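You operate a simulated robot arm through the tools that you are given. There is no shell and no other tool. Be economical: measure what you need, move in short steps, check, and stop when the job is done.

You are at the controls of a simulated two-armed robot. One attempt, no reset.

Task
Start a sealing run: sleeve ONE goes under the bar.
Fine: sealer on, then one press of CLEAR SEALS; swing the hoop's clamp aside for the open sleeve and lock it again; the bowls stay inside; the other sleeve and the film knob stay.

It is judged by the outcome, as a careful person would: the job done as asked, and still so three seconds after it is handed in. It fails if anything else is knocked over, pushed out of place, dropped, spilled or broken. Lids that push on must go on centred and level and be pressed home; caps that screw on are set level and turned clockwise until they are tight.

Robot
Two 7-joint arms with two-finger parallel grippers on one trunk, on a base that drives. Base frame: it is fixed to the floor where the robot stands at the start and does not move with it; the origin is under the middle of the robot, x ahead of it, y to its left, z up. Units: cm, rad, N and s.
The left shoulder is at the start at [5, 16.1, 114.8], the right one opposite. With the tool pointing down near the work surface each hand reaches from about 22 to 68 cm from the robot's upright axis, wherever it stands, measured 20 degrees to its own side. Places, roughly: bar sealer [70, 10, 90]; button marked clear seals [80, 10, 100]; clamp with green grip [90, -80, 120]; knob marked film [80, 30, 100]; switch marked sealer [80, 0, 100]. Payload 3.43 kg a hand.
The tool frame of a hand sits at the grasp point between the pads (the TCP): z along the fingers, y along the line on which they close. The tips reach 3 cm beyond it. The gripper opens to 9.4 cm. The fingers are 2.8 cm wide and 1 cm thick; the gripper's body (5 by 9.6 cm) begins 5.5 cm behind the TCP.
Orientation is that of the tool frame in the base frame, as a unit quaternion [x, y, z, w]. With the fingers straight down and closing along the base's y, the tool's x points along the base's -x, its y along +y and its z along -z.

Tools
- The arms move only by the tool jog_arm. It takes "left_moves", "right_moves" or both (then of equal length, played together; a hand with none holds still); each is a list of rows, each a list of 7 numbers: the shift along the tool's x, y, z in cm, then the turn, a rotation vector about the tool's x, y, z in rad, then the finger opening in cm, from 0 to 9.4. In form: [[dx, dy, dz, rx, ry, rz, jaw], ...]. A call has 1 to 8 rows; each row shifts and turns the commanded pose from where the row before left it, along the tool's axes as they then stand. Rows are played at 5 a second. More than 5 cm and 0.15 rad between two rows, or a gripper value outside its range, and nothing of the call is played. Where a pose cannot be reached the arm comes as near as it can. A force on the tool above 50 N (or 10 N above the force at the start of the call, whichever is more), or a blocked arm, ends the call early, and 0.2 s more pass. Each finger travels about 4.5 cm/s and halts on what it meets, pressing with about 42 N; the grip force reading is that of the motor and also rises with nothing between the fingers. The clock runs only during rows and for 0.2 s after the last one: add rows that do not move to give the fingers time. The reply holds the time, the measured pose of the TCP, the force on the tool along the base axes, the opening and the grip force, in the units named above and with some noise, with the torque about the TCP (base axes, N m) and any sound that the robot's microphone picked up.
- Cameras (640 x 400 px; columns grow to the right, rows downward): "scene" is now at [13.19, 1.44, 130.49]; the picture's right is [0.15, -0.99, 0.00], its down [-0.23, -0.04, -0.97] and it looks along [0.96, 0.15, -0.23] (base axes); focal length 214 px, centre (320, 200). "left" rides on the left gripper at [7.6, -1.4, -10.2] in its tool frame; the picture's right is [0.18, 0.98, 0.00], its down [-0.75, 0.14, -0.64] and it looks along [-0.63, 0.12, 0.77] (tool axes); focal length 243 px, centre (320, 200). "right" rides on the right gripper at [7.6, 1.4, -10.3] in its tool frame; the picture's right is [-0.18, 0.98, 0.00], its down [-0.75, -0.14, -0.64] and it looks along [-0.63, -0.12, 0.77] (tool axes); focal length 243 px, centre (320, 200). There is no depth. A picture from a camera that has moved, and an enlarged one, comes with that camera's place and axes in the base frame and with its lens.
- capture(camera): a new picture of that camera. The clock stands still meanwhile.
- move_column(by): slides the trunk up (or, below 0, down) by that many cm; the arms and the scene camera ride with it, the base frame stays. It gives what a move gives, with no picture.
- steer(legs): drives the robot by 1 to 6 legs, each [ahead, left, turn to the left] in cm, cm and rad, along the robot's own axes; the way and the turn of a leg run together, so that a leg with both is an arc; at most 150 cm and 3.142 rad a leg. The arms and the cameras ride along, it lands a little off, and it stops where it bumps. It gives what a move gives.
- aim_head(pan, tilt): turns the head with the scene camera to pan (to the left, within 1.396 rad either way) and tilt (down, from -0.506 to 1.204), counted from straight ahead of the robot. It gives what a move gives.
- enlarge(camera, box): a new picture of the part [left, top, right, bottom] of that camera's present view, enlarged. The clock stands still meanwhile.
- finish_job(): hands the job in; it is judged then, once.

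Work in short steps. Places have to be worked out from the pictures, the camera data and where the tool is seen: move nearer, look again, correct. Check each grasp and each placing, and mend what went wrong. You have 120 turns and 108 pictures in all, those below and enlarged ones among them. Open the grippers and draw the arms clear of the work before you hand the job in, unless the task says otherwise; then end with one line.

The tools are called after ">>>" by a JSON object that holds its "api" and its "payload". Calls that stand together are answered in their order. jog_arm: Moves the arms, as the interface text tells. Its arguments: {"type":"object","properties":{"left_moves":{"type":"array"},"right_moves":{"type":"array"}},"required":[]} The other tools are called the same way: move_column (by) slides the trunk up or down; steer (legs) drives the base; aim_head (pan, tilt) turns the head that bears the scene camera; capture (camera) takes a picture; enlarge (camera, box) takes an enlarged picture of a part of a camera's view; finish_job () hands the job in.

At the start:

```text
t: 0.0
left_tool_pos: [33.89, 23.06, 127.09]
left_ee_rot: [0.0, 1.0, 0.0, 0.0]
left_force: [0.1, 0.1, 0.3]
left_wrist_torque: [0.02, -0.04, -0.02]
left_width: 9.41
left_grip_force: 0.2
right_tool_pos: [27.28, -7.97, 129.53]
right_ee_rot: [0.0, 1.0, -0.001, 0.0]
right_force: [0.3, 0.2, -0.6]
right_wrist_torque: [0.02, 0.05, -0.01]
right_width: 9.41
right_grip_force: 0.1
trunk travel left (down, up): [-17.5, 9.2]
robot x, y, heading: [0.11, 0.17, -0.004]
head pan, tilt: [0.152, 0.236]
```

scene: 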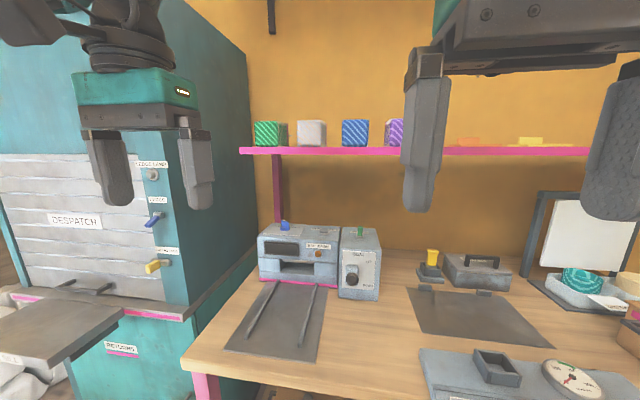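
right: 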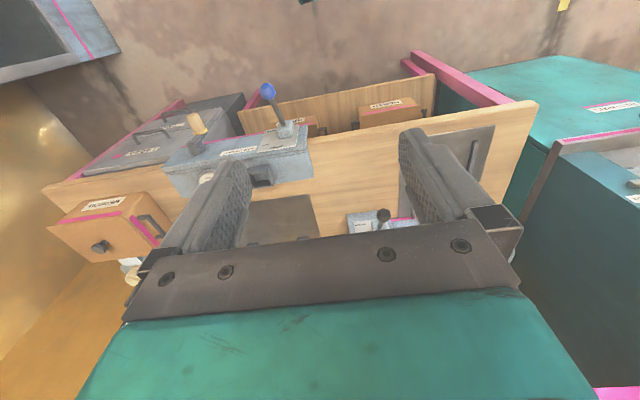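
left: 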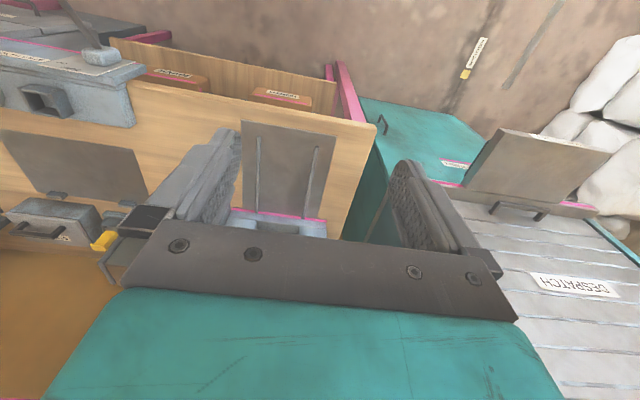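

I look around first: the sealer ahead enlarged, then the hoop on the right.

>>> {"api": "enlarge", "payload": {"camera": "scene", "box": [220, 200, 400, 312]}}

>>> {"api": "aim_head", "payload": {"pan": -0.7, "tilt": 0.35}}

>>> {"api": "capture", "payload": {"camera": "scene"}}

```text
3.56 times, centred on (310, 256) of scene
camera zoom: at [13.19, 1.44, 130.49], right [0.15, -0.99, 0.0], down [-0.23, -0.04, -0.97], along [0.96, 0.15, -0.23], focal length 763 px, centre (356, 1)
```

zoom: 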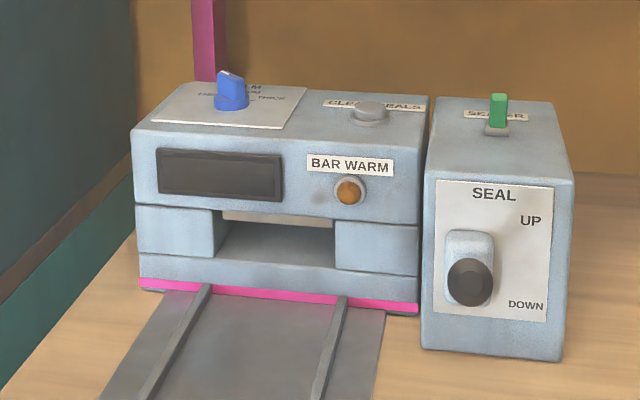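

```text
t: 1.2
left_tool_pos: [33.97, 22.95, 126.95]
left_ee_rot: [0.0, 1.0, 0.0, 0.0]
left_force: [0.1, 0.3, 0.9]
left_wrist_torque: [0.02, 0.01, 0.0]
left_width: 9.41
left_grip_force: 0.0
right_tool_pos: [27.23, -7.94, 129.56]
right_ee_rot: [0.0, 1.0, 0.0, -0.001]
right_force: [-0.5, 0.4, -0.3]
right_wrist_torque: [0.0, -0.01, -0.01]
right_width: 9.42
right_grip_force: 0.0
trunk travel left (down, up): [-17.5, 9.2]
robot x, y, heading: [0.15, 0.03, 0.002]
head pan, tilt: [-0.7, 0.351]
```

```text
103 pictures are left
camera scene: at [11.09, -5.96, 129.42], right [-0.64, -0.77, 0.0], down [-0.26, 0.22, -0.94], along [0.72, -0.6, -0.34], focal length 214 px, centre (320, 200)
```

scene: 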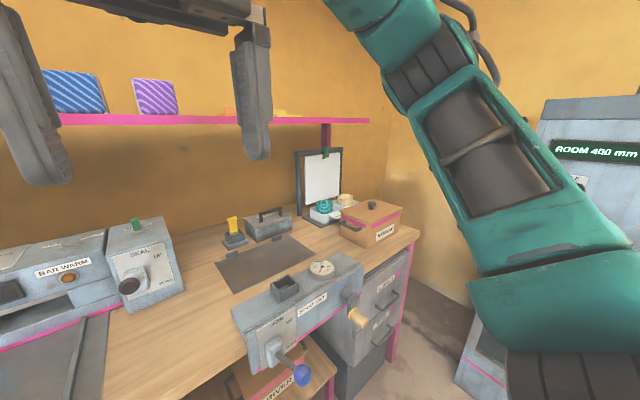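

The hoop seems to be the standing frame at the right end of the bench; I zoom in on it and the device in front.

>>> {"api": "enlarge", "payload": {"camera": "scene", "box": [270, 140, 430, 240]}}

>>> {"api": "enlarge", "payload": {"camera": "scene", "box": [210, 200, 434, 340]}}

```text
4.00 times, centred on (350, 190) of scene
camera zoom: at [11.09, -5.96, 129.42], right [-0.64, -0.77, 0.0], down [-0.26, 0.22, -0.94], along [0.72, -0.6, -0.34], focal length 858 px, centre (200, 240)
```

zoom: 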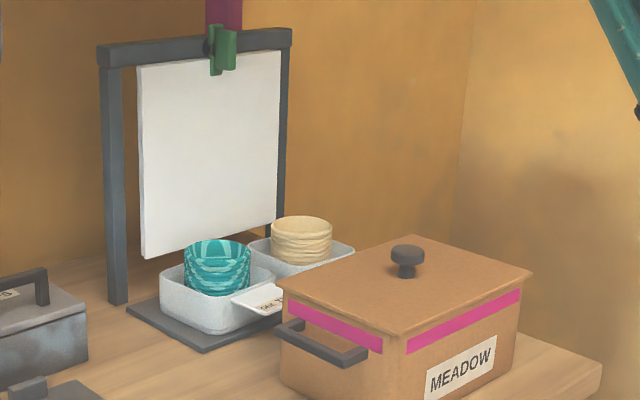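

```text
2.86 times, centred on (322, 270) of scene
camera zoom: at [11.09, -5.96, 129.42], right [-0.64, -0.77, 0.0], down [-0.26, 0.22, -0.94], along [0.72, -0.6, -0.34], focal length 613 px, centre (314, 0)
```

zoom: 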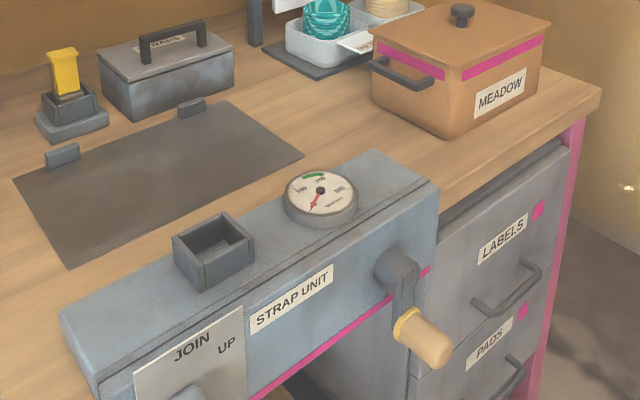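

The trays with bowls stand before the frame, and I want to see the floor and the right side before driving. I look down right and further right.

>>> {"api": "aim_head", "payload": {"pan": -1.2, "tilt": 0.6}}

>>> {"api": "capture", "payload": {"camera": "scene"}}

>>> {"api": "aim_head", "payload": {"pan": -0.5, "tilt": 0.9}}

>>> {"api": "capture", "payload": {"camera": "scene"}}

```text
t: 2.1
left_tool_pos: [34.01, 23.09, 126.99]
left_ee_rot: [0.0, 1.0, 0.001, 0.0]
left_force: [-0.4, -0.3, 0.8]
left_wrist_torque: [0.01, 0.04, -0.01]
left_width: 9.41
left_grip_force: 0.0
right_tool_pos: [27.29, -7.79, 129.76]
right_ee_rot: [0.001, 1.0, 0.0, 0.001]
right_force: [0.6, -0.1, 0.4]
right_wrist_torque: [-0.02, -0.01, -0.05]
right_width: 9.4
right_grip_force: 0.1
trunk travel left (down, up): [-17.5, 9.2]
robot x, y, heading: [-0.1, 0.33, 0.004]
head pan, tilt: [-1.201, 0.6]
```

```text
100 pictures are left
camera scene: at [7.16, -8.2, 127.14], right [-0.93, -0.36, 0.0], down [-0.2, 0.53, -0.83], along [0.3, -0.77, -0.56], focal length 214 px, centre (320, 200)
```

scene: 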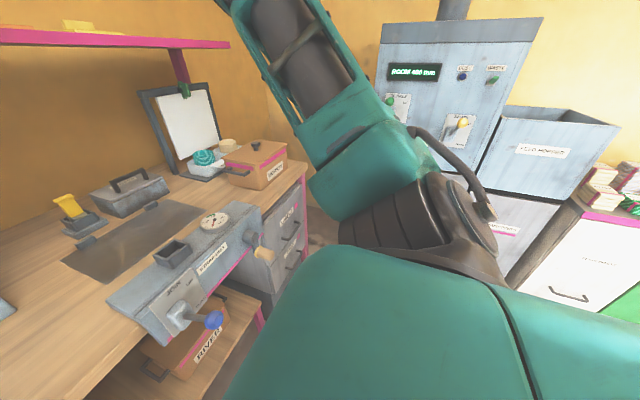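

```text
t: 3.2
left_tool_pos: [33.86, 22.95, 127.1]
left_ee_rot: [0.0, 1.0, 0.0, 0.0]
left_force: [-0.2, 0.4, -0.8]
left_wrist_torque: [0.0, 0.0, 0.02]
left_width: 9.38
left_grip_force: 0.0
right_tool_pos: [27.89, -7.95, 129.19]
right_ee_rot: [0.014, 1.0, -0.004, 0.001]
right_force: [59.1, 30.8, -34.0]
right_wrist_torque: [-3.89, 3.26, -4.01]
right_width: 9.39
right_grip_force: 0.2
trunk travel left (down, up): [-17.5, 9.2]
robot x, y, heading: [-0.08, -0.36, 0.006]
head pan, tilt: [-0.499, 0.901]
```

```text
99 pictures are left
camera scene: at [9.49, -5.9, 125.51], right [-0.73, -0.68, 0.0], down [-0.48, 0.52, -0.7], along [0.48, -0.52, -0.71], focal length 214 px, centre (320, 200)
```

scene: 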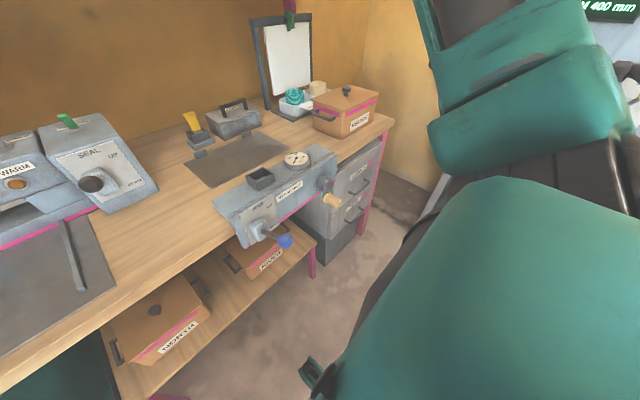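

The tilted head touched the right hand, so I lift it off. The floor right of me is clear; I back a little and slide right to stand before the hoop.

>>> {"api": "aim_head", "payload": {"pan": 0.0, "tilt": 0.45}}

>>> {"api": "steer", "payload": {"legs": [[-6, 0, 0], [0, -60, 0]]}}

>>> {"api": "capture", "payload": {"camera": "scene"}}

```text
t: 4.1
left_tool_pos: [33.91, 23.17, 127.05]
left_ee_rot: [0.0, 1.0, 0.0, 0.0]
left_force: [0.2, 0.2, -0.1]
left_wrist_torque: [0.03, -0.02, 0.0]
left_width: 9.39
left_grip_force: 0.2
right_tool_pos: [27.3, -7.77, 129.74]
right_ee_rot: [0.009, 1.0, 0.004, 0.0]
right_force: [26.8, 49.1, 24.7]
right_wrist_torque: [-5.2, 5.5, -5.29]
right_width: 9.37
right_grip_force: 0.1
trunk travel left (down, up): [-17.5, 9.2]
robot x, y, heading: [0.01, 0.35, -0.001]
head pan, tilt: [0.0, 0.45]
```

```text
t: 10.4
left_tool_pos: [28.28, -36.85, 126.95]
left_ee_rot: [-0.009, 1.0, -0.001, -0.001]
left_force: [-0.9, 0.0, -0.6]
left_wrist_torque: [-0.02, -0.02, 0.0]
left_width: 9.39
left_grip_force: 0.1
right_tool_pos: [22.23, -67.96, 129.63]
right_ee_rot: [0.002, 1.0, 0.003, -0.001]
right_force: [31.6, 45.5, 16.6]
right_wrist_torque: [-4.96, 5.32, -5.05]
right_width: 9.42
right_grip_force: 0.1
trunk travel left (down, up): [-17.5, 9.2]
robot x, y, heading: [-5.45, -60.67, 0.018]
head pan, tilt: [0.0, 0.45]
```

```text
98 pictures are left
camera scene: at [4.69, -67.25, 127.93], right [-0.74, -0.67, 0.0], down [-0.33, 0.36, -0.87], along [0.58, -0.65, -0.49], focal length 214 px, centre (320, 200)
```

scene: 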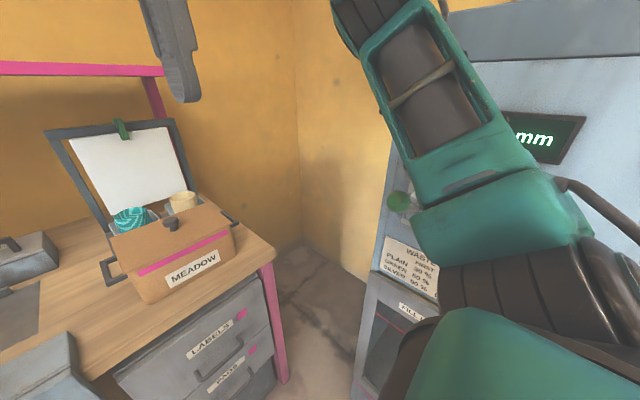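

The head is jammed against the right arm (pan is stuck, about 45 N). I move the right hand forward and to the right to free it.

>>> {"api": "jog_arm", "payload": {"right_moves": [[-4, -3, 0, 0, 0, 0, 9.4], [-4, -3, 0, 0, 0, 0, 9.4], [-4, -3, 0, 0, 0, 0, 9.4]]}}

>>> {"api": "aim_head", "payload": {"pan": -0.15, "tilt": 0.4}}

>>> {"api": "capture", "payload": {"camera": "scene"}}

```text
t: 11.2
left_tool_pos: [28.3, -36.89, 127.04]
left_ee_rot: [-0.009, 1.0, -0.001, 0.001]
left_force: [0.0, -0.2, -0.1]
left_wrist_torque: [0.01, 0.01, 0.0]
left_width: 9.41
left_grip_force: 0.1
right_tool_pos: [34.29, -77.21, 129.49]
right_ee_rot: [0.002, 1.0, 0.002, -0.001]
right_force: [0.0, -0.4, -0.3]
right_wrist_torque: [0.04, 0.03, -0.02]
right_width: 9.4
right_grip_force: 0.0
trunk travel left (down, up): [-17.5, 9.2]
robot x, y, heading: [-5.47, -60.74, 0.015]
head pan, tilt: [0.0, 0.45]
```

```text
t: 11.9
left_tool_pos: [28.0, -36.97, 126.94]
left_ee_rot: [-0.009, 1.0, -0.001, 0.0]
left_force: [0.0, 0.4, 0.0]
left_wrist_torque: [0.01, -0.03, -0.02]
left_width: 9.39
left_grip_force: 0.1
right_tool_pos: [34.24, -77.07, 129.53]
right_ee_rot: [0.001, 1.0, 0.003, -0.001]
right_force: [0.7, 0.7, -0.2]
right_wrist_torque: [0.02, 0.01, 0.0]
right_width: 9.41
right_grip_force: 0.0
trunk travel left (down, up): [-17.5, 9.2]
robot x, y, heading: [-5.8, -60.33, 0.016]
head pan, tilt: [-0.15, 0.4]
```

```text
97 pictures are left
camera scene: at [7.82, -61.72, 128.96], right [-0.13, -0.99, 0.0], down [-0.39, 0.05, -0.92], along [0.91, -0.12, -0.39], focal length 214 px, centre (320, 200)
```

scene: 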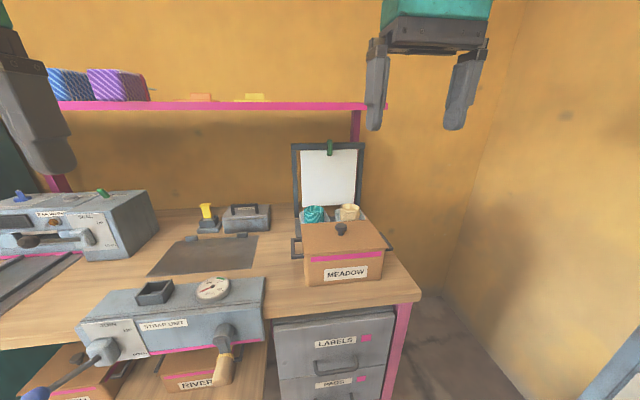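

Free now. The frame stands near x≈75, y −62…−86, with the trays at its foot behind the MEADOW box. I drive closer and look.

>>> {"api": "steer", "payload": {"legs": [[0, -12, 0], [14, 0, 0]]}}

>>> {"api": "aim_head", "payload": {"pan": 0.0, "tilt": 0.45}}

>>> {"api": "capture", "payload": {"camera": "scene"}}

>>> {"api": "enlarge", "payload": {"camera": "scene", "box": [240, 130, 400, 230]}}

```text
t: 13.4
left_tool_pos: [27.29, -42.94, 126.79]
left_ee_rot: [-0.014, 1.0, -0.01, 0.003]
left_force: [0.6, 1.6, 0.0]
left_wrist_torque: [-0.04, 0.02, -0.01]
left_width: 9.39
left_grip_force: 0.1
right_tool_pos: [33.68, -81.19, 129.82]
right_ee_rot: [-0.019, 1.0, -0.02, 0.0]
right_force: [0.1, 0.6, -0.4]
right_wrist_torque: [0.03, 0.01, 0.0]
right_width: 9.4
right_grip_force: 0.0
trunk travel left (down, up): [-17.5, 9.2]
robot x, y, heading: [-5.34, -68.52, 0.023]
head pan, tilt: [-0.15, 0.4]
stopped in leg 1: the robot was blocked; the commanded pose is now the measured one
```

```text
t: 14.1
left_tool_pos: [27.51, -43.03, 126.69]
left_ee_rot: [-0.013, 1.0, -0.012, 0.003]
left_force: [0.2, 0.9, 0.1]
left_wrist_torque: [-0.02, 0.03, -0.03]
left_width: 9.42
left_grip_force: 0.1
right_tool_pos: [33.68, -81.31, 129.73]
right_ee_rot: [-0.019, 1.0, -0.023, -0.001]
right_force: [0.9, 0.1, 0.4]
right_wrist_torque: [0.02, 0.03, 0.02]
right_width: 9.38
right_grip_force: 0.0
trunk travel left (down, up): [-17.5, 9.2]
robot x, y, heading: [-5.47, -68.8, 0.027]
head pan, tilt: [0.0, 0.45]
```

```text
96 pictures are left
camera scene: at [7.3, -66.54, 128.54], right [0.02, -1.0, 0.02], down [-0.43, -0.03, -0.9], along [0.9, 0.01, -0.43], focal length 214 px, centre (320, 200)
```

scene: 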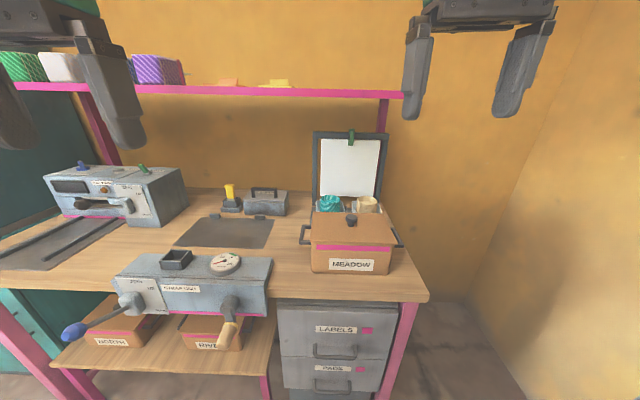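

```text
4.00 times, centred on (320, 180) of scene
camera zoom: at [7.3, -66.54, 128.54], right [0.02, -1.0, 0.02], down [-0.43, -0.03, -0.9], along [0.9, 0.01, -0.43], focal length 858 px, centre (320, 280)
```

zoom: 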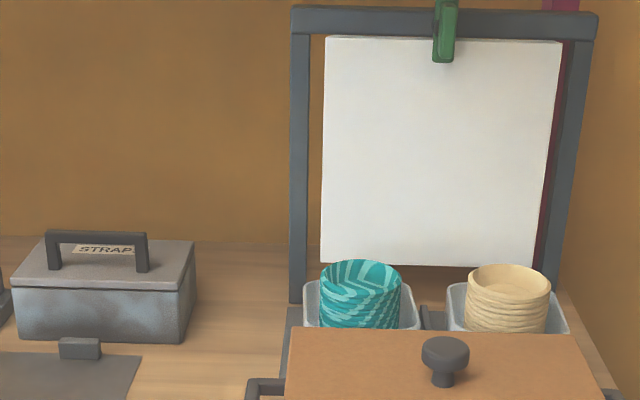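

The slide right was blocked (likely the right elbow against the machine); I back off left and then go ahead toward the bench in small legs.

>>> {"api": "steer", "payload": {"legs": [[0, 4, -0.02], [12, 0, 0]]}}

>>> {"api": "aim_head", "payload": {"pan": -0.1, "tilt": 0.5}}

>>> {"api": "capture", "payload": {"camera": "scene"}}

```text
t: 16.0
left_tool_pos: [40.21, -41.41, 126.97]
left_ee_rot: [-0.002, 1.0, -0.002, 0.0]
left_force: [-0.4, -0.1, 0.4]
left_wrist_torque: [0.01, 0.02, 0.0]
left_width: 9.39
left_grip_force: 0.1
right_tool_pos: [45.77, -80.24, 129.43]
right_ee_rot: [-0.005, 1.0, -0.009, -0.003]
right_force: [0.2, -0.2, 0.2]
right_wrist_torque: [0.02, 0.0, -0.01]
right_width: 9.4
right_grip_force: 0.2
trunk travel left (down, up): [-17.5, 9.2]
robot x, y, heading: [6.36, -64.75, 0.009]
head pan, tilt: [0.0, 0.45]
```

```text
t: 16.6
left_tool_pos: [40.15, -41.43, 126.98]
left_ee_rot: [-0.002, 1.0, -0.001, 0.0]
left_force: [-0.2, 0.2, 0.1]
left_wrist_torque: [0.02, 0.01, 0.02]
left_width: 9.43
left_grip_force: 0.0
right_tool_pos: [45.69, -80.33, 129.37]
right_ee_rot: [-0.004, 1.0, -0.009, -0.004]
right_force: [0.0, 0.1, -0.7]
right_wrist_torque: [0.0, 0.02, 0.01]
right_width: 9.42
right_grip_force: 0.1
trunk travel left (down, up): [-17.5, 9.2]
robot x, y, heading: [6.43, -64.96, 0.002]
head pan, tilt: [-0.099, 0.499]
```

```text
94 pictures are left
camera scene: at [19.38, -65.47, 128.05], right [-0.1, -1.0, 0.0], down [-0.48, 0.04, -0.88], along [0.87, -0.08, -0.48], focal length 214 px, centre (320, 200)
```

scene: 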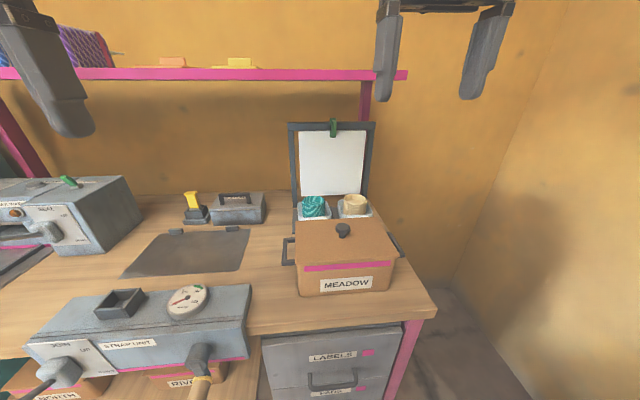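

I bring the right hand to about (40,−70,122) to look at the trays and hoop with its camera.

>>> {"api": "jog_arm", "payload": {"right_moves": [[2, 3.5, 2, 0, 0, 0, 9.4], [2, 3.5, 3, 0, 0, 0, 9.4], [2, 3.5, 3, 0, 0, 0, 9.4]]}}

>>> {"api": "capture", "payload": {"camera": "right"}}

```text
refused: row 2 steps farther than a row can; nothing moved
```

```text
93 pictures are left
camera right: at [38.09, -78.72, 139.69], right [0.18, 0.98, -0.02], down [0.76, -0.12, 0.64], along [0.63, -0.13, -0.77], focal length 243 px, centre (320, 200)
```

right: 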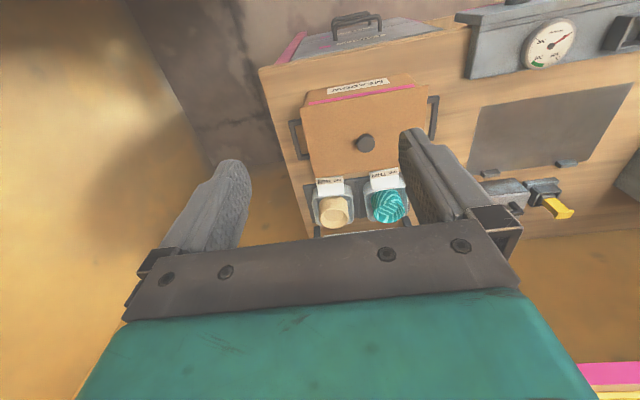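

The wrist view is inverted (image down = forward). I enlarge the trays.

>>> {"api": "enlarge", "payload": {"camera": "right", "box": [290, 150, 430, 240]}}

```text
4.44 times, centred on (360, 195) of right
camera zoom: at [38.09, -78.72, 139.69], right [0.18, 0.98, -0.02], down [0.76, -0.12, 0.64], along [0.63, -0.13, -0.77], focal length 1078 px, centre (142, 222)
```

zoom: 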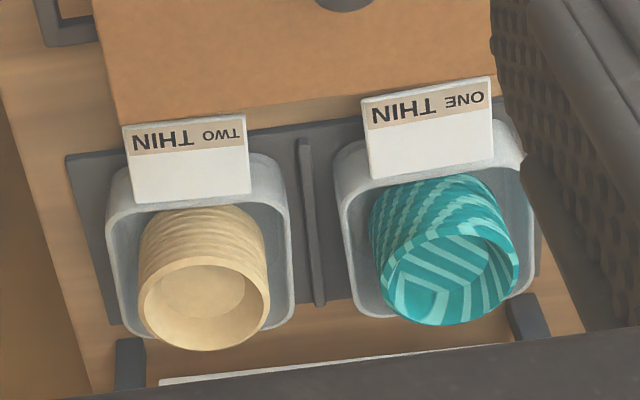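

The left tray is "ONE THIN" (teal bowls), the right "TWO THIN". Now the clamp and hoop in detail, and the sealer's state.

>>> {"api": "enlarge", "payload": {"camera": "scene", "box": [280, 112, 392, 182]}}

>>> {"api": "enlarge", "payload": {"camera": "scene", "box": [280, 165, 392, 235]}}

>>> {"api": "capture", "payload": {"camera": "left"}}

```text
5.71 times, centred on (336, 147) of scene
camera zoom: at [19.38, -65.47, 128.05], right [-0.1, -1.0, 0.0], down [-0.48, 0.04, -0.88], along [0.87, -0.08, -0.48], focal length 1226 px, centre (229, 503)
```

zoom: 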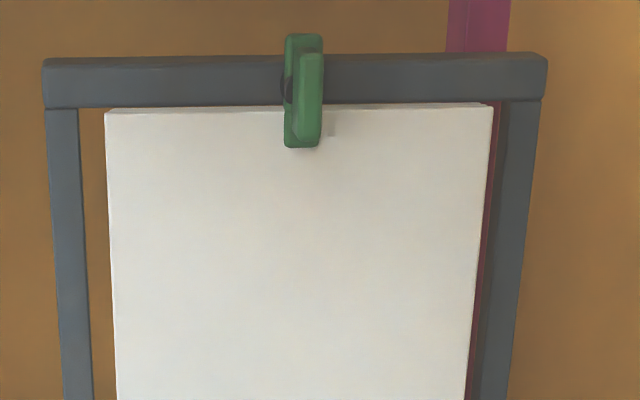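

```text
5.71 times, centred on (336, 200) of scene
camera zoom: at [19.38, -65.47, 128.05], right [-0.1, -1.0, 0.0], down [-0.48, 0.04, -0.88], along [0.87, -0.08, -0.48], focal length 1226 px, centre (229, 200)
```

zoom: 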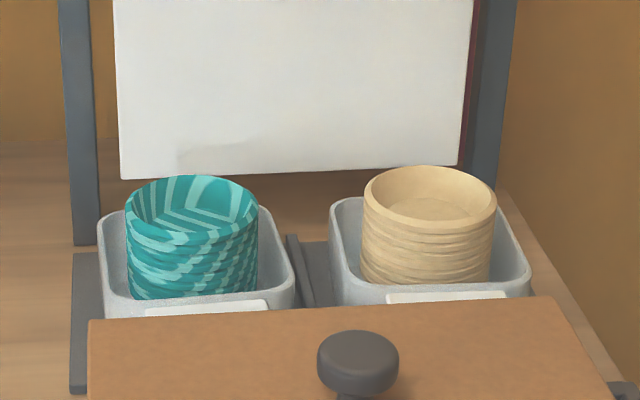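

```text
89 pictures are left
camera left: at [32.47, -42.83, 137.22], right [-0.19, 0.98, 0.0], down [0.75, 0.15, 0.64], along [0.63, 0.12, -0.77], focal length 243 px, centre (320, 200)
```

left: 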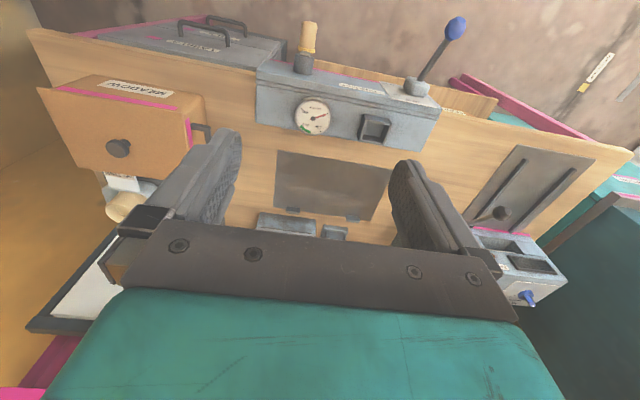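

Geometry so far: bench top ≈ z 81, clamp ≈ (92,−77,115), flap of ONE ≈ (71,−70,93), and the shelf's front edge ≈ (70, ·, 129), so I must work below it with a level tool. I drive 8 cm closer and check the view again.

>>> {"api": "steer", "payload": {"legs": [[8, 0, 0]]}}

>>> {"api": "capture", "payload": {"camera": "scene"}}

```text
t: 17.7
left_tool_pos: [45.03, -41.52, 126.96]
left_ee_rot: [-0.003, 1.0, -0.001, -0.001]
left_force: [-0.7, -0.6, -0.5]
left_wrist_torque: [-0.05, -0.04, 0.02]
left_width: 9.41
left_grip_force: 0.1
right_tool_pos: [50.49, -80.58, 129.15]
right_ee_rot: [-0.002, 1.0, -0.008, -0.004]
right_force: [-1.4, -0.2, 0.1]
right_wrist_torque: [-0.01, -0.05, -0.01]
right_width: 9.41
right_grip_force: 0.1
trunk travel left (down, up): [-17.5, 9.2]
robot x, y, heading: [11.15, -64.44, -0.005]
head pan, tilt: [-0.099, 0.499]
stopped in leg 1: the robot was blocked; the commanded pose is now the measured one
```

```text
88 pictures are left
camera scene: at [24.12, -65.64, 128.08], right [-0.1, -1.0, 0.0], down [-0.47, 0.05, -0.88], along [0.88, -0.09, -0.48], focal length 214 px, centre (320, 200)
```

scene: 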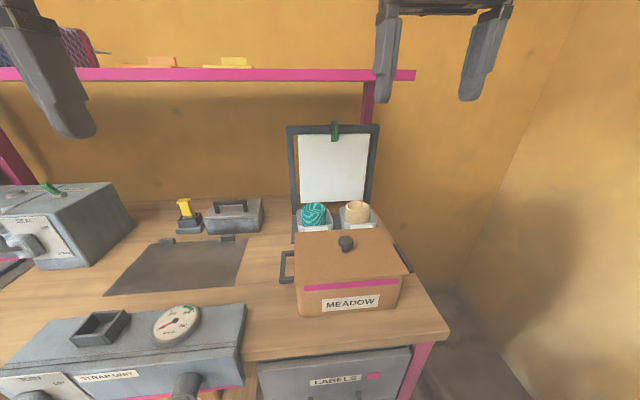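

x≈11 is the limit. I turn the right tool from down to level forward (about its y axis), drifting forward/down as it turns.

>>> {"api": "jog_arm", "payload": {"right_moves": [[0, 0, 2, 0, -0.15, 0, 9.4], [0, 0, 2, 0, -0.15, 0, 9.4], [0, 0, 2, 0, -0.15, 0, 9.4], [0, 0, 2, 0, -0.15, 0, 9.4], [0, 0, 2, 0, -0.15, 0, 9.4], [0, 0, 2, 0, -0.15, 0, 9.4], [0, 0, 2, 0, -0.15, 0, 9.4], [0, 0, 2, 0, -0.15, 0, 9.4]]}}

>>> {"api": "jog_arm", "payload": {"right_moves": [[0, 0, 1, 0, -0.15, 0, 9.4], [0, 0, 1, 0, -0.15, 0, 9.4], [0, 0, 0, 0, -0.07, 0, 9.4]]}}

>>> {"api": "capture", "payload": {"camera": "scene"}}

>>> {"api": "capture", "payload": {"camera": "right"}}

```text
t: 19.5
left_tool_pos: [45.41, -41.64, 126.82]
left_ee_rot: [-0.003, 1.0, -0.001, -0.003]
left_force: [0.7, -0.7, -0.1]
left_wrist_torque: [-0.04, -0.03, 0.0]
left_width: 9.37
left_grip_force: 0.0
right_tool_pos: [58.38, -80.6, 115.7]
right_ee_rot: [-0.006, 0.829, -0.005, 0.559]
right_force: [-0.2, 0.1, 0.3]
right_wrist_torque: [0.03, -0.04, 0.02]
right_width: 9.39
right_grip_force: 0.0
trunk travel left (down, up): [-17.5, 9.2]
robot x, y, heading: [11.43, -64.78, 0.002]
head pan, tilt: [-0.099, 0.499]
```

```text
t: 20.3
left_tool_pos: [45.43, -41.78, 126.92]
left_ee_rot: [-0.003, 1.0, 0.0, -0.002]
left_force: [0.4, 0.8, -0.1]
left_wrist_torque: [0.0, 0.04, 0.01]
left_width: 9.4
left_grip_force: 0.1
right_tool_pos: [59.55, -79.31, 115.09]
right_ee_rot: [-0.016, 0.746, 0.009, 0.665]
right_force: [-0.7, 0.1, -0.2]
right_wrist_torque: [0.03, -0.01, 0.02]
right_width: 9.41
right_grip_force: 0.1
right hand out of reach, approached as far as the arm can: row 2, 3
trunk travel left (down, up): [-17.5, 9.2]
robot x, y, heading: [11.33, -64.63, -0.001]
head pan, tilt: [-0.099, 0.499]
```

```text
87 pictures are left
camera scene: at [24.4, -65.7, 128.03], right [-0.1, -1.0, 0.0], down [-0.48, 0.05, -0.88], along [0.87, -0.09, -0.48], focal length 214 px, centre (320, 200)
```

scene: 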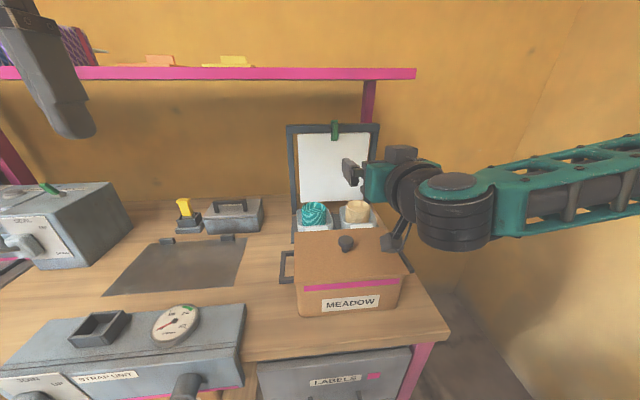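

```text
86 pictures are left
camera right: at [48.46, -78.3, 108.69], right [-0.01, 0.98, 0.18], down [-0.55, -0.15, 0.82], along [0.84, -0.09, 0.54], focal length 243 px, centre (320, 200)
```

right: 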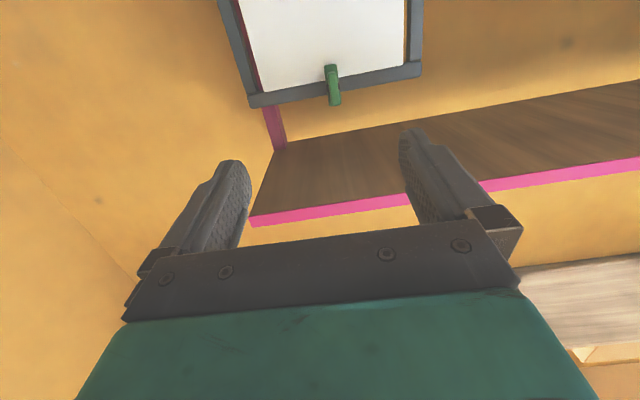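

Clamp triangulates to about (92.6,−77.2,115.2). I zoom in on it from below.

>>> {"api": "enlarge", "payload": {"camera": "right", "box": [283, 55, 383, 117]}}

```text
6.40 times, centred on (333, 86) of right
camera zoom: at [48.46, -78.3, 108.69], right [-0.01, 0.98, 0.18], down [-0.55, -0.15, 0.82], along [0.84, -0.09, 0.54], focal length 1553 px, centre (237, 930)
```

zoom: 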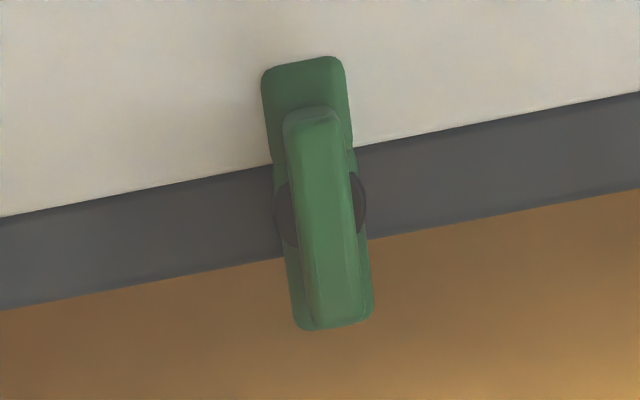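

It is a turn-button: a ridge on a pivot in the bar, upright = locked. I advance the right hand to a pre-grasp about 9 cm short.

>>> {"api": "jog_arm", "payload": {"right_moves": [[-0.5, 0.3, 4, 0, 0, 0, 6], [-0.5, 0.3, 4, 0, 0, 0, 5], [-0.5, 0.3, 4, 0, 0, 0, 5], [-0.5, 0.3, 4, 0, 0, 0, 5], [0, 0, 3, 0, 0, 0, 5]]}}

>>> {"api": "capture", "payload": {"camera": "right"}}

>>> {"api": "capture", "payload": {"camera": "scene"}}

```text
t: 21.5
left_tool_pos: [45.35, -41.54, 126.76]
left_ee_rot: [-0.002, 1.0, -0.001, -0.001]
left_force: [-0.3, -0.7, 0.3]
left_wrist_torque: [0.0, -0.02, -0.04]
left_width: 9.39
left_grip_force: 0.1
right_tool_pos: [78.7, -77.53, 114.81]
right_ee_rot: [-0.016, 0.747, 0.007, 0.665]
right_force: [0.1, -0.2, 0.5]
right_wrist_torque: [0.05, 0.03, 0.0]
right_width: 4.99
right_grip_force: 0.2
trunk travel left (down, up): [-17.5, 9.2]
robot x, y, heading: [11.08, -65.08, 0.006]
head pan, tilt: [-0.099, 0.499]
```

```text
84 pictures are left
camera right: at [67.55, -76.42, 108.62], right [-0.01, 0.98, 0.17], down [-0.55, -0.15, 0.82], along [0.84, -0.08, 0.54], focal length 243 px, centre (320, 200)
```

right: 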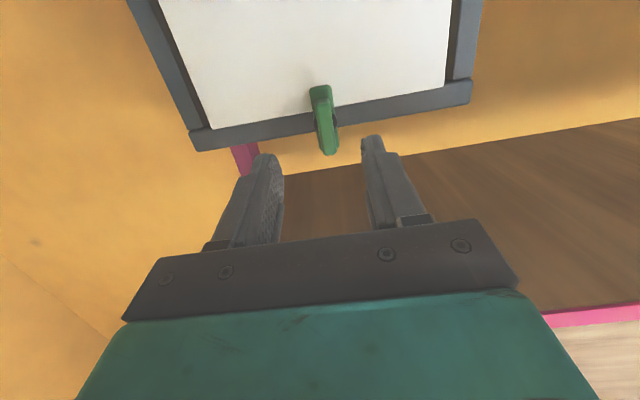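

```text
83 pictures are left
camera scene: at [24.39, -65.63, 128.04], right [-0.1, -1.0, 0.0], down [-0.48, 0.05, -0.88], along [0.87, -0.09, -0.48], focal length 214 px, centre (320, 200)
```

scene: 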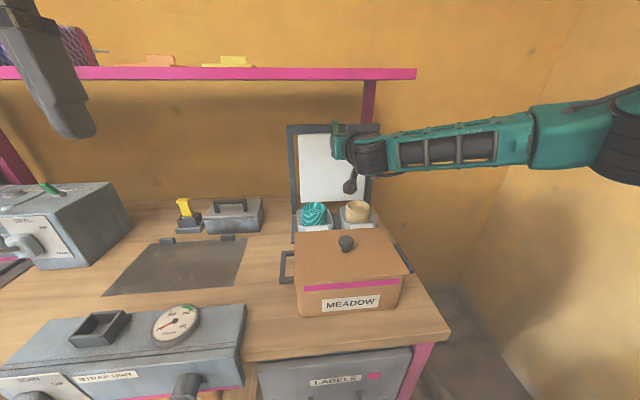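

Aligned well; I go in ~9.7 cm with the fingers astride the ridge.

>>> {"api": "jog_arm", "payload": {"right_moves": [[-0.5, 0.1, 4, 0, 0, 0, 5], [-0.5, 0.1, 3.5, 0, 0, 0, 5], [-0.4, 0, 2.2, 0, 0, 0, 5], [0, 0, 0, 0, 0, 0, 5]]}}

>>> {"api": "capture", "payload": {"camera": "right"}}

```text
t: 22.5
left_tool_pos: [45.2, -41.66, 126.9]
left_ee_rot: [-0.002, 1.0, 0.0, -0.002]
left_force: [0.8, -0.3, 0.0]
left_wrist_torque: [0.02, 0.01, 0.01]
left_width: 9.39
left_grip_force: 0.0
right_tool_pos: [88.53, -77.19, 115.12]
right_ee_rot: [-0.016, 0.747, 0.008, 0.665]
right_force: [0.6, 0.1, -0.3]
right_wrist_torque: [-0.01, 0.03, 0.01]
right_width: 5.01
right_grip_force: 0.0
trunk travel left (down, up): [-17.5, 9.2]
robot x, y, heading: [11.39, -64.8, 0.002]
head pan, tilt: [-0.099, 0.499]
```

```text
82 pictures are left
camera right: at [77.29, -76.03, 108.78], right [-0.01, 0.98, 0.17], down [-0.55, -0.15, 0.82], along [0.84, -0.08, 0.54], focal length 243 px, centre (320, 200)
```

right: 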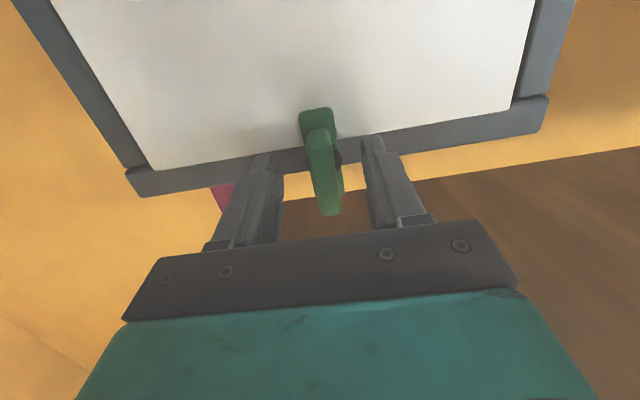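

The ridge lies between the fingers; I go 1.3 cm deeper and close.

>>> {"api": "jog_arm", "payload": {"right_moves": [[-0.1, 0, 1.3, 0, 0, 0, 5], [0, 0, 0, 0, 0, 0, 2.5], [0, 0, 0, 0, 0, 0, 0], [0, 0, 0, 0, 0, 0, 0], [0, 0, 0, 0, 0, 0, 0]]}}

>>> {"api": "capture", "payload": {"camera": "right"}}

```text
t: 23.2
left_tool_pos: [44.86, -41.71, 127.07]
left_ee_rot: [-0.001, 1.0, -0.001, 0.001]
left_force: [-0.2, -0.4, 0.1]
left_wrist_torque: [-0.01, -0.02, 0.01]
left_width: 9.39
left_grip_force: 0.1
right_tool_pos: [89.2, -77.62, 115.09]
right_ee_rot: [-0.011, 0.747, 0.004, 0.665]
right_force: [-28.5, -3.8, 2.0]
right_wrist_torque: [-0.22, 0.42, -1.24]
right_width: 3.85
right_grip_force: 22.5
trunk travel left (down, up): [-17.5, 9.2]
robot x, y, heading: [11.19, -64.64, -0.0]
head pan, tilt: [-0.099, 0.499]
stopped in row 3 (right hand): the force on the tool passed its limit at 52 N (the readings are from after the stop); the commanded pose is now the measured one
```

```text
81 pictures are left
camera right: at [78.15, -76.4, 108.83], right [0.0, 0.98, 0.17], down [-0.55, -0.15, 0.83], along [0.84, -0.1, 0.54], focal length 243 px, centre (320, 200)
```

right: 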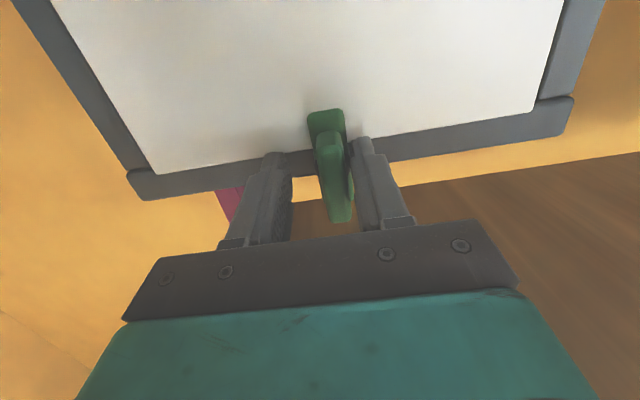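

The tips met the bar. I back off 0.8 cm, shift +0.6 in y to centre the ridge, then close.

>>> {"api": "jog_arm", "payload": {"right_moves": [[0, 0, -0.8, 0, 0, 0, 4.5], [0, 0.6, 0, 0, 0, 0, 4.5], [0, 0, 0, 0, 0, 0, 2.5], [0, 0, 0, 0, 0, 0, 1.5], [0, 0, 0, 0, 0, 0, 1], [0, 0, 0, 0, 0, 0, 0.5]]}}

>>> {"api": "capture", "payload": {"camera": "right"}}

```text
t: 24.6
left_tool_pos: [45.37, -41.79, 126.96]
left_ee_rot: [-0.002, 1.0, 0.0, -0.001]
left_force: [-0.3, 0.2, -0.7]
left_wrist_torque: [-0.03, -0.02, -0.03]
left_width: 9.4
left_grip_force: 0.0
right_tool_pos: [89.04, -76.86, 114.74]
right_ee_rot: [-0.012, 0.749, 0.005, 0.663]
right_force: [1.6, -2.3, 0.0]
right_wrist_torque: [0.03, -0.13, -0.18]
right_width: 2.37
right_grip_force: 45.1
trunk travel left (down, up): [-17.5, 9.2]
robot x, y, heading: [11.26, -65.02, 0.0]
head pan, tilt: [-0.099, 0.499]
```

```text
80 pictures are left
camera right: at [77.85, -75.7, 108.55], right [0.0, 0.98, 0.17], down [-0.54, -0.15, 0.83], along [0.84, -0.09, 0.53], focal length 243 px, centre (320, 200)
```

right: 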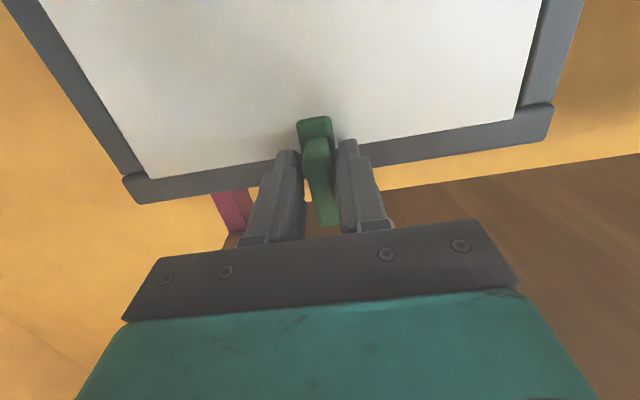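

Ridge gripped (2.4 cm). I twist a little about the tool's z and watch the torque.

>>> {"api": "jog_arm", "payload": {"right_moves": [[0, 0, 0, 0, 0, 0.12, 0.5], [0, 0, 0, 0, 0, 0.12, 0.5], [0, 0, 0, 0, 0, 0.12, 0.5], [0, 0, 0, 0, 0, 0, 0.5]]}}

>>> {"api": "capture", "payload": {"camera": "right"}}

```text
t: 25.6
left_tool_pos: [45.26, -41.62, 126.72]
left_ee_rot: [-0.002, 1.0, -0.001, -0.002]
left_force: [0.2, -0.6, 0.1]
left_wrist_torque: [0.0, 0.0, -0.05]
left_width: 9.39
left_grip_force: 0.1
right_tool_pos: [88.84, -76.68, 114.79]
right_ee_rot: [0.12, 0.74, 0.123, 0.651]
right_force: [-7.6, 0.1, -7.0]
right_wrist_torque: [-1.68, -0.4, 1.17]
right_width: 2.85
right_grip_force: 45.5
trunk travel left (down, up): [-17.5, 9.2]
robot x, y, heading: [11.38, -64.77, -0.002]
head pan, tilt: [-0.099, 0.499]
```

```text
79 pictures are left
camera right: at [77.77, -72.98, 109.43], right [0.04, 0.86, 0.51], down [-0.54, -0.41, 0.73], along [0.84, -0.3, 0.45], focal length 243 px, centre (320, 200)
```

right: 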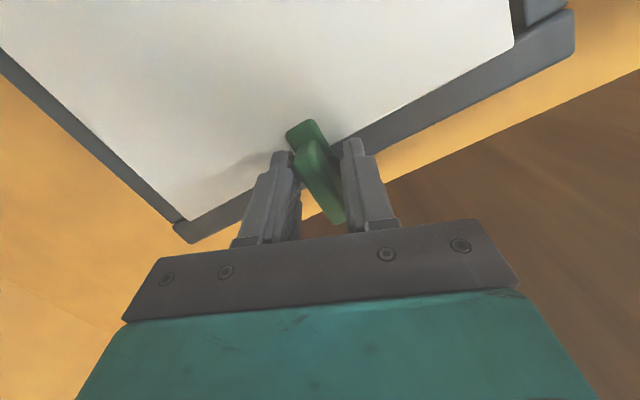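

The ridge does not follow that way (jaws forced open, torque 1.7). I return and try the other way.

>>> {"api": "jog_arm", "payload": {"right_moves": [[0, 0, 0, 0, 0, -0.12, 0.5], [0, 0, 0, 0, 0, -0.12, 0.5], [0, 0, 0, 0, 0, -0.12, 0.5], [0, 0, 0, 0, 0, -0.12, 0.5], [0, 0, 0, 0, 0, -0.12, 0.5], [0, 0, 0, 0, 0, -0.12, 0.5], [0, 0, 0, 0, 0, 0, 0.5]]}}

>>> {"api": "capture", "payload": {"camera": "right"}}

```text
t: 27.2
left_tool_pos: [45.2, -41.75, 126.97]
left_ee_rot: [-0.001, 1.0, -0.001, 0.0]
left_force: [-0.3, 0.0, 0.0]
left_wrist_torque: [0.02, -0.03, -0.02]
left_width: 9.39
left_grip_force: 0.1
right_tool_pos: [88.88, -77.12, 115.02]
right_ee_rot: [-0.145, 0.734, -0.116, 0.653]
right_force: [-13.9, -6.4, -4.9]
right_wrist_torque: [-0.04, 0.61, -1.3]
right_width: 2.32
right_grip_force: 44.8
trunk travel left (down, up): [-17.5, 9.2]
robot x, y, heading: [11.22, -64.72, -0.003]
head pan, tilt: [-0.099, 0.499]
```

```text
78 pictures are left
camera right: at [77.78, -78.72, 108.71], right [-0.04, 0.98, -0.18], down [-0.55, 0.13, 0.83], along [0.83, 0.13, 0.53], focal length 243 px, centre (320, 200)
```

right: 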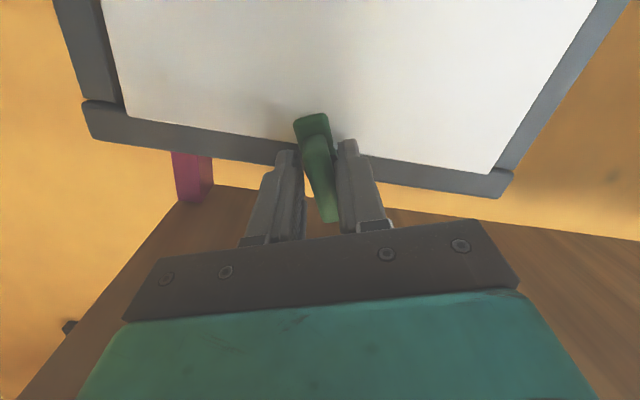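

It turns this way with hardly any resistance. I carry on to about 90°.

>>> {"api": "jog_arm", "payload": {"right_moves": [[0, 0, -0.2, 0, 0, -0.14, 0.5], [0, 0, 0, 0, 0, -0.14, 0.5], [0, 0, 0, 0, 0, -0.14, 0.5], [0, 0, 0, 0, 0, -0.14, 0.5], [0, 0, 0, 0, 0, -0.14, 0.5], [0, 0, 0, 0, 0, -0.14, 0.5], [0, 0, 0, 0, 0, -0.14, 0.5], [0, 0, 0, 0, 0, -0.14, 0.5]]}}

>>> {"api": "capture", "payload": {"camera": "right"}}

>>> {"api": "capture", "payload": {"camera": "scene"}}

```text
t: 29.0
left_tool_pos: [45.0, -41.84, 126.95]
left_ee_rot: [-0.002, 1.0, 0.0, 0.0]
left_force: [-0.2, -0.2, -0.8]
left_wrist_torque: [0.04, 0.03, -0.02]
left_width: 9.37
left_grip_force: 0.1
right_tool_pos: [88.7, -77.26, 115.35]
right_ee_rot: [-0.51, 0.543, -0.448, 0.493]
right_force: [-1.3, -7.7, 18.1]
right_wrist_torque: [0.05, -1.3, -1.69]
right_width: 1.67
right_grip_force: 45.6
trunk travel left (down, up): [-17.5, 9.2]
robot x, y, heading: [11.4, -64.58, 0.002]
head pan, tilt: [-0.099, 0.499]
```

```text
77 pictures are left
camera right: at [78.25, -84.77, 114.65], right [-0.11, 0.26, -0.96], down [-0.63, 0.73, 0.27], along [0.77, 0.63, 0.08], focal length 243 px, centre (320, 200)
```

right: 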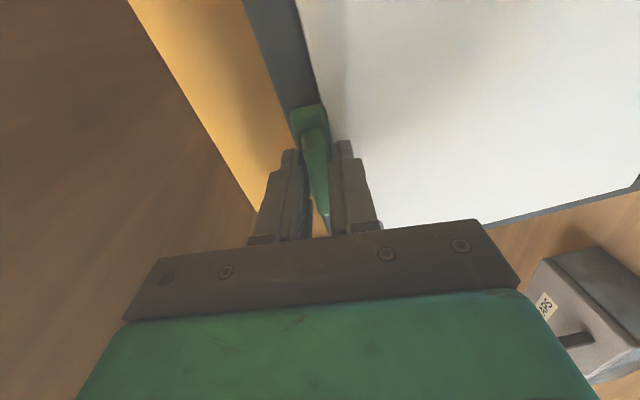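

```text
76 pictures are left
camera scene: at [24.08, -65.76, 128.09], right [-0.1, -1.0, 0.0], down [-0.47, 0.05, -0.88], along [0.88, -0.09, -0.48], focal length 214 px, centre (320, 200)
```

scene: 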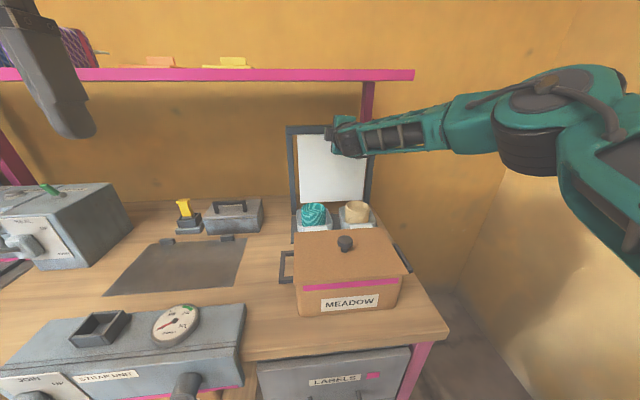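

The clamp lies along the bar now and nothing fell. I release and draw back to inspect.

>>> {"api": "jog_arm", "payload": {"right_moves": [[0, 0, 0, 0, 0, 0, 3], [0, 0, 0, 0, 0, 0, 5], [0, 0, -3, 0, 0, 0, 5], [0, 0, -4, 0, 0, 0, 5], [0, 0, -4, 0, 0, 0, 5], [0, 0, -4, 0, 0, 0, 5], [0, 0, -4, 0, 0, 0, 5]]}}

>>> {"api": "enlarge", "payload": {"camera": "scene", "box": [260, 110, 404, 200]}}

>>> {"api": "capture", "payload": {"camera": "right"}}

```text
t: 30.6
left_tool_pos: [45.24, -41.71, 126.94]
left_ee_rot: [-0.002, 1.0, 0.0, -0.001]
left_force: [-0.4, 0.7, 0.1]
left_wrist_torque: [0.01, -0.01, -0.01]
left_width: 9.43
left_grip_force: 0.1
right_tool_pos: [69.73, -77.36, 117.14]
right_ee_rot: [-0.514, 0.544, -0.444, 0.493]
right_force: [-0.4, -0.3, -0.4]
right_wrist_torque: [0.04, 0.0, 0.02]
right_width: 5.0
right_grip_force: 0.1
trunk travel left (down, up): [-17.5, 9.2]
robot x, y, heading: [11.82, -65.0, -0.003]
head pan, tilt: [-0.099, 0.499]
```

```text
4.44 times, centred on (332, 155) of scene
camera zoom: at [24.3, -65.68, 128.06], right [-0.1, -1.0, 0.0], down [-0.48, 0.05, -0.88], along [0.87, -0.09, -0.48], focal length 953 px, centre (267, 400)
```

zoom: 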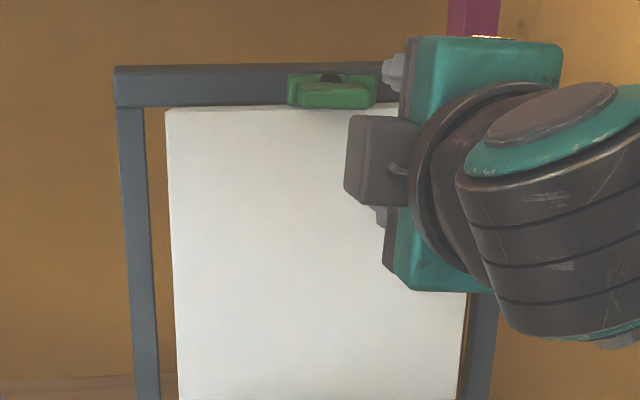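

```text
74 pictures are left
camera right: at [59.51, -84.98, 116.34], right [-0.12, 0.26, -0.96], down [-0.63, 0.73, 0.28], along [0.77, 0.64, 0.07], focal length 243 px, centre (320, 200)
```

right: 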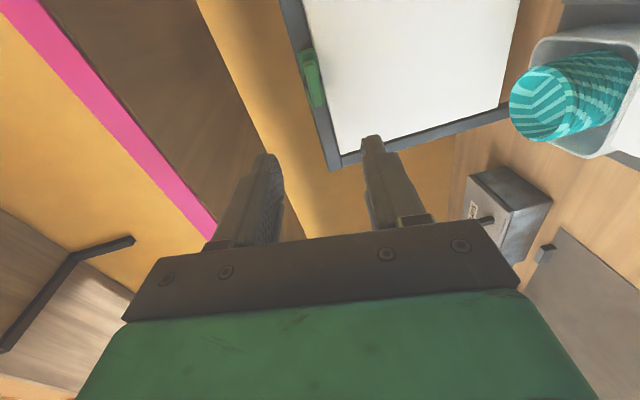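

The clamp is aside. Tray ONE's left wall is what I can pinch; I park the right arm back and to the right, then bring the left hand over to look at the tray.

>>> {"api": "jog_arm", "payload": {"right_moves": [[1.5, 0, -4, 0, 0, 0, 5], [1.5, 0, -4, 0, 0, 0, 5], [1.5, 0, -4, 0, 0, 0, 5], [1.5, 0, -4, 0, 0, 0, 5], [1.5, 0, -4, 0, 0, 0, 5]], "left_moves": [[-1, -3.5, 2, 0, 0, 0, 4], [-1, -3.5, 2, 0, 0, 0, 4], [-1, -3.5, 2, 0, 0, 0, 4], [-1, -3.5, 2, 0, 0, 0, 4], [-1, -3.5, 2, 0, 0, 0, 4]]}}

>>> {"api": "capture", "payload": {"camera": "left"}}

>>> {"api": "capture", "payload": {"camera": "scene"}}

```text
t: 31.8
left_tool_pos: [49.87, -52.93, 117.37]
left_ee_rot: [-0.003, 1.0, -0.004, -0.009]
left_force: [-0.1, -0.1, 0.1]
left_wrist_torque: [0.0, 0.0, 0.03]
left_width: 3.99
left_grip_force: 0.1
left hand out of reach, approached as far as the arm can: row 4, 5
right_tool_pos: [56.97, -83.56, 120.89]
right_ee_rot: [-0.525, 0.543, -0.441, 0.485]
right_force: [1.1, -0.2, 0.0]
right_wrist_torque: [-0.01, -0.02, 0.0]
right_width: 5.0
right_grip_force: 0.1
right hand out of reach, approached as far as the arm can: row 4, 5
trunk travel left (down, up): [-17.5, 9.2]
robot x, y, heading: [11.31, -64.99, -0.001]
head pan, tilt: [-0.099, 0.499]
```

```text
73 pictures are left
camera left: at [42.28, -54.21, 127.8], right [-0.19, 0.98, -0.01], down [0.76, 0.15, 0.63], along [0.62, 0.12, -0.78], focal length 243 px, centre (320, 200)
```

left: 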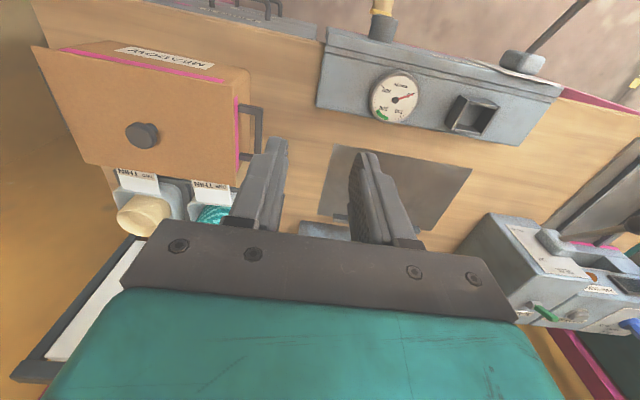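

```text
72 pictures are left
camera scene: at [25.8, -64.92, 127.96], right [-0.1, -1.0, 0.01], down [-0.49, 0.04, -0.87], along [0.87, -0.09, -0.49], focal length 214 px, centre (320, 200)
```

scene: 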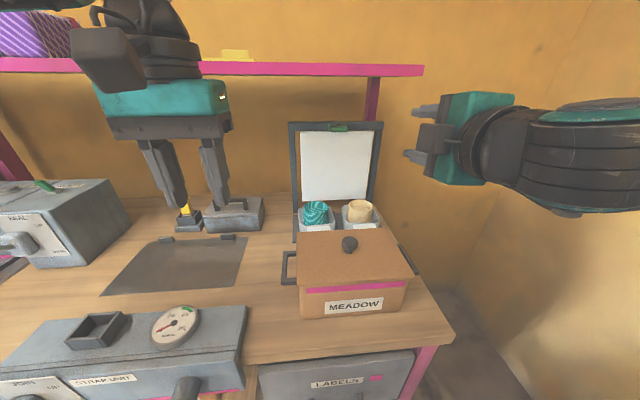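

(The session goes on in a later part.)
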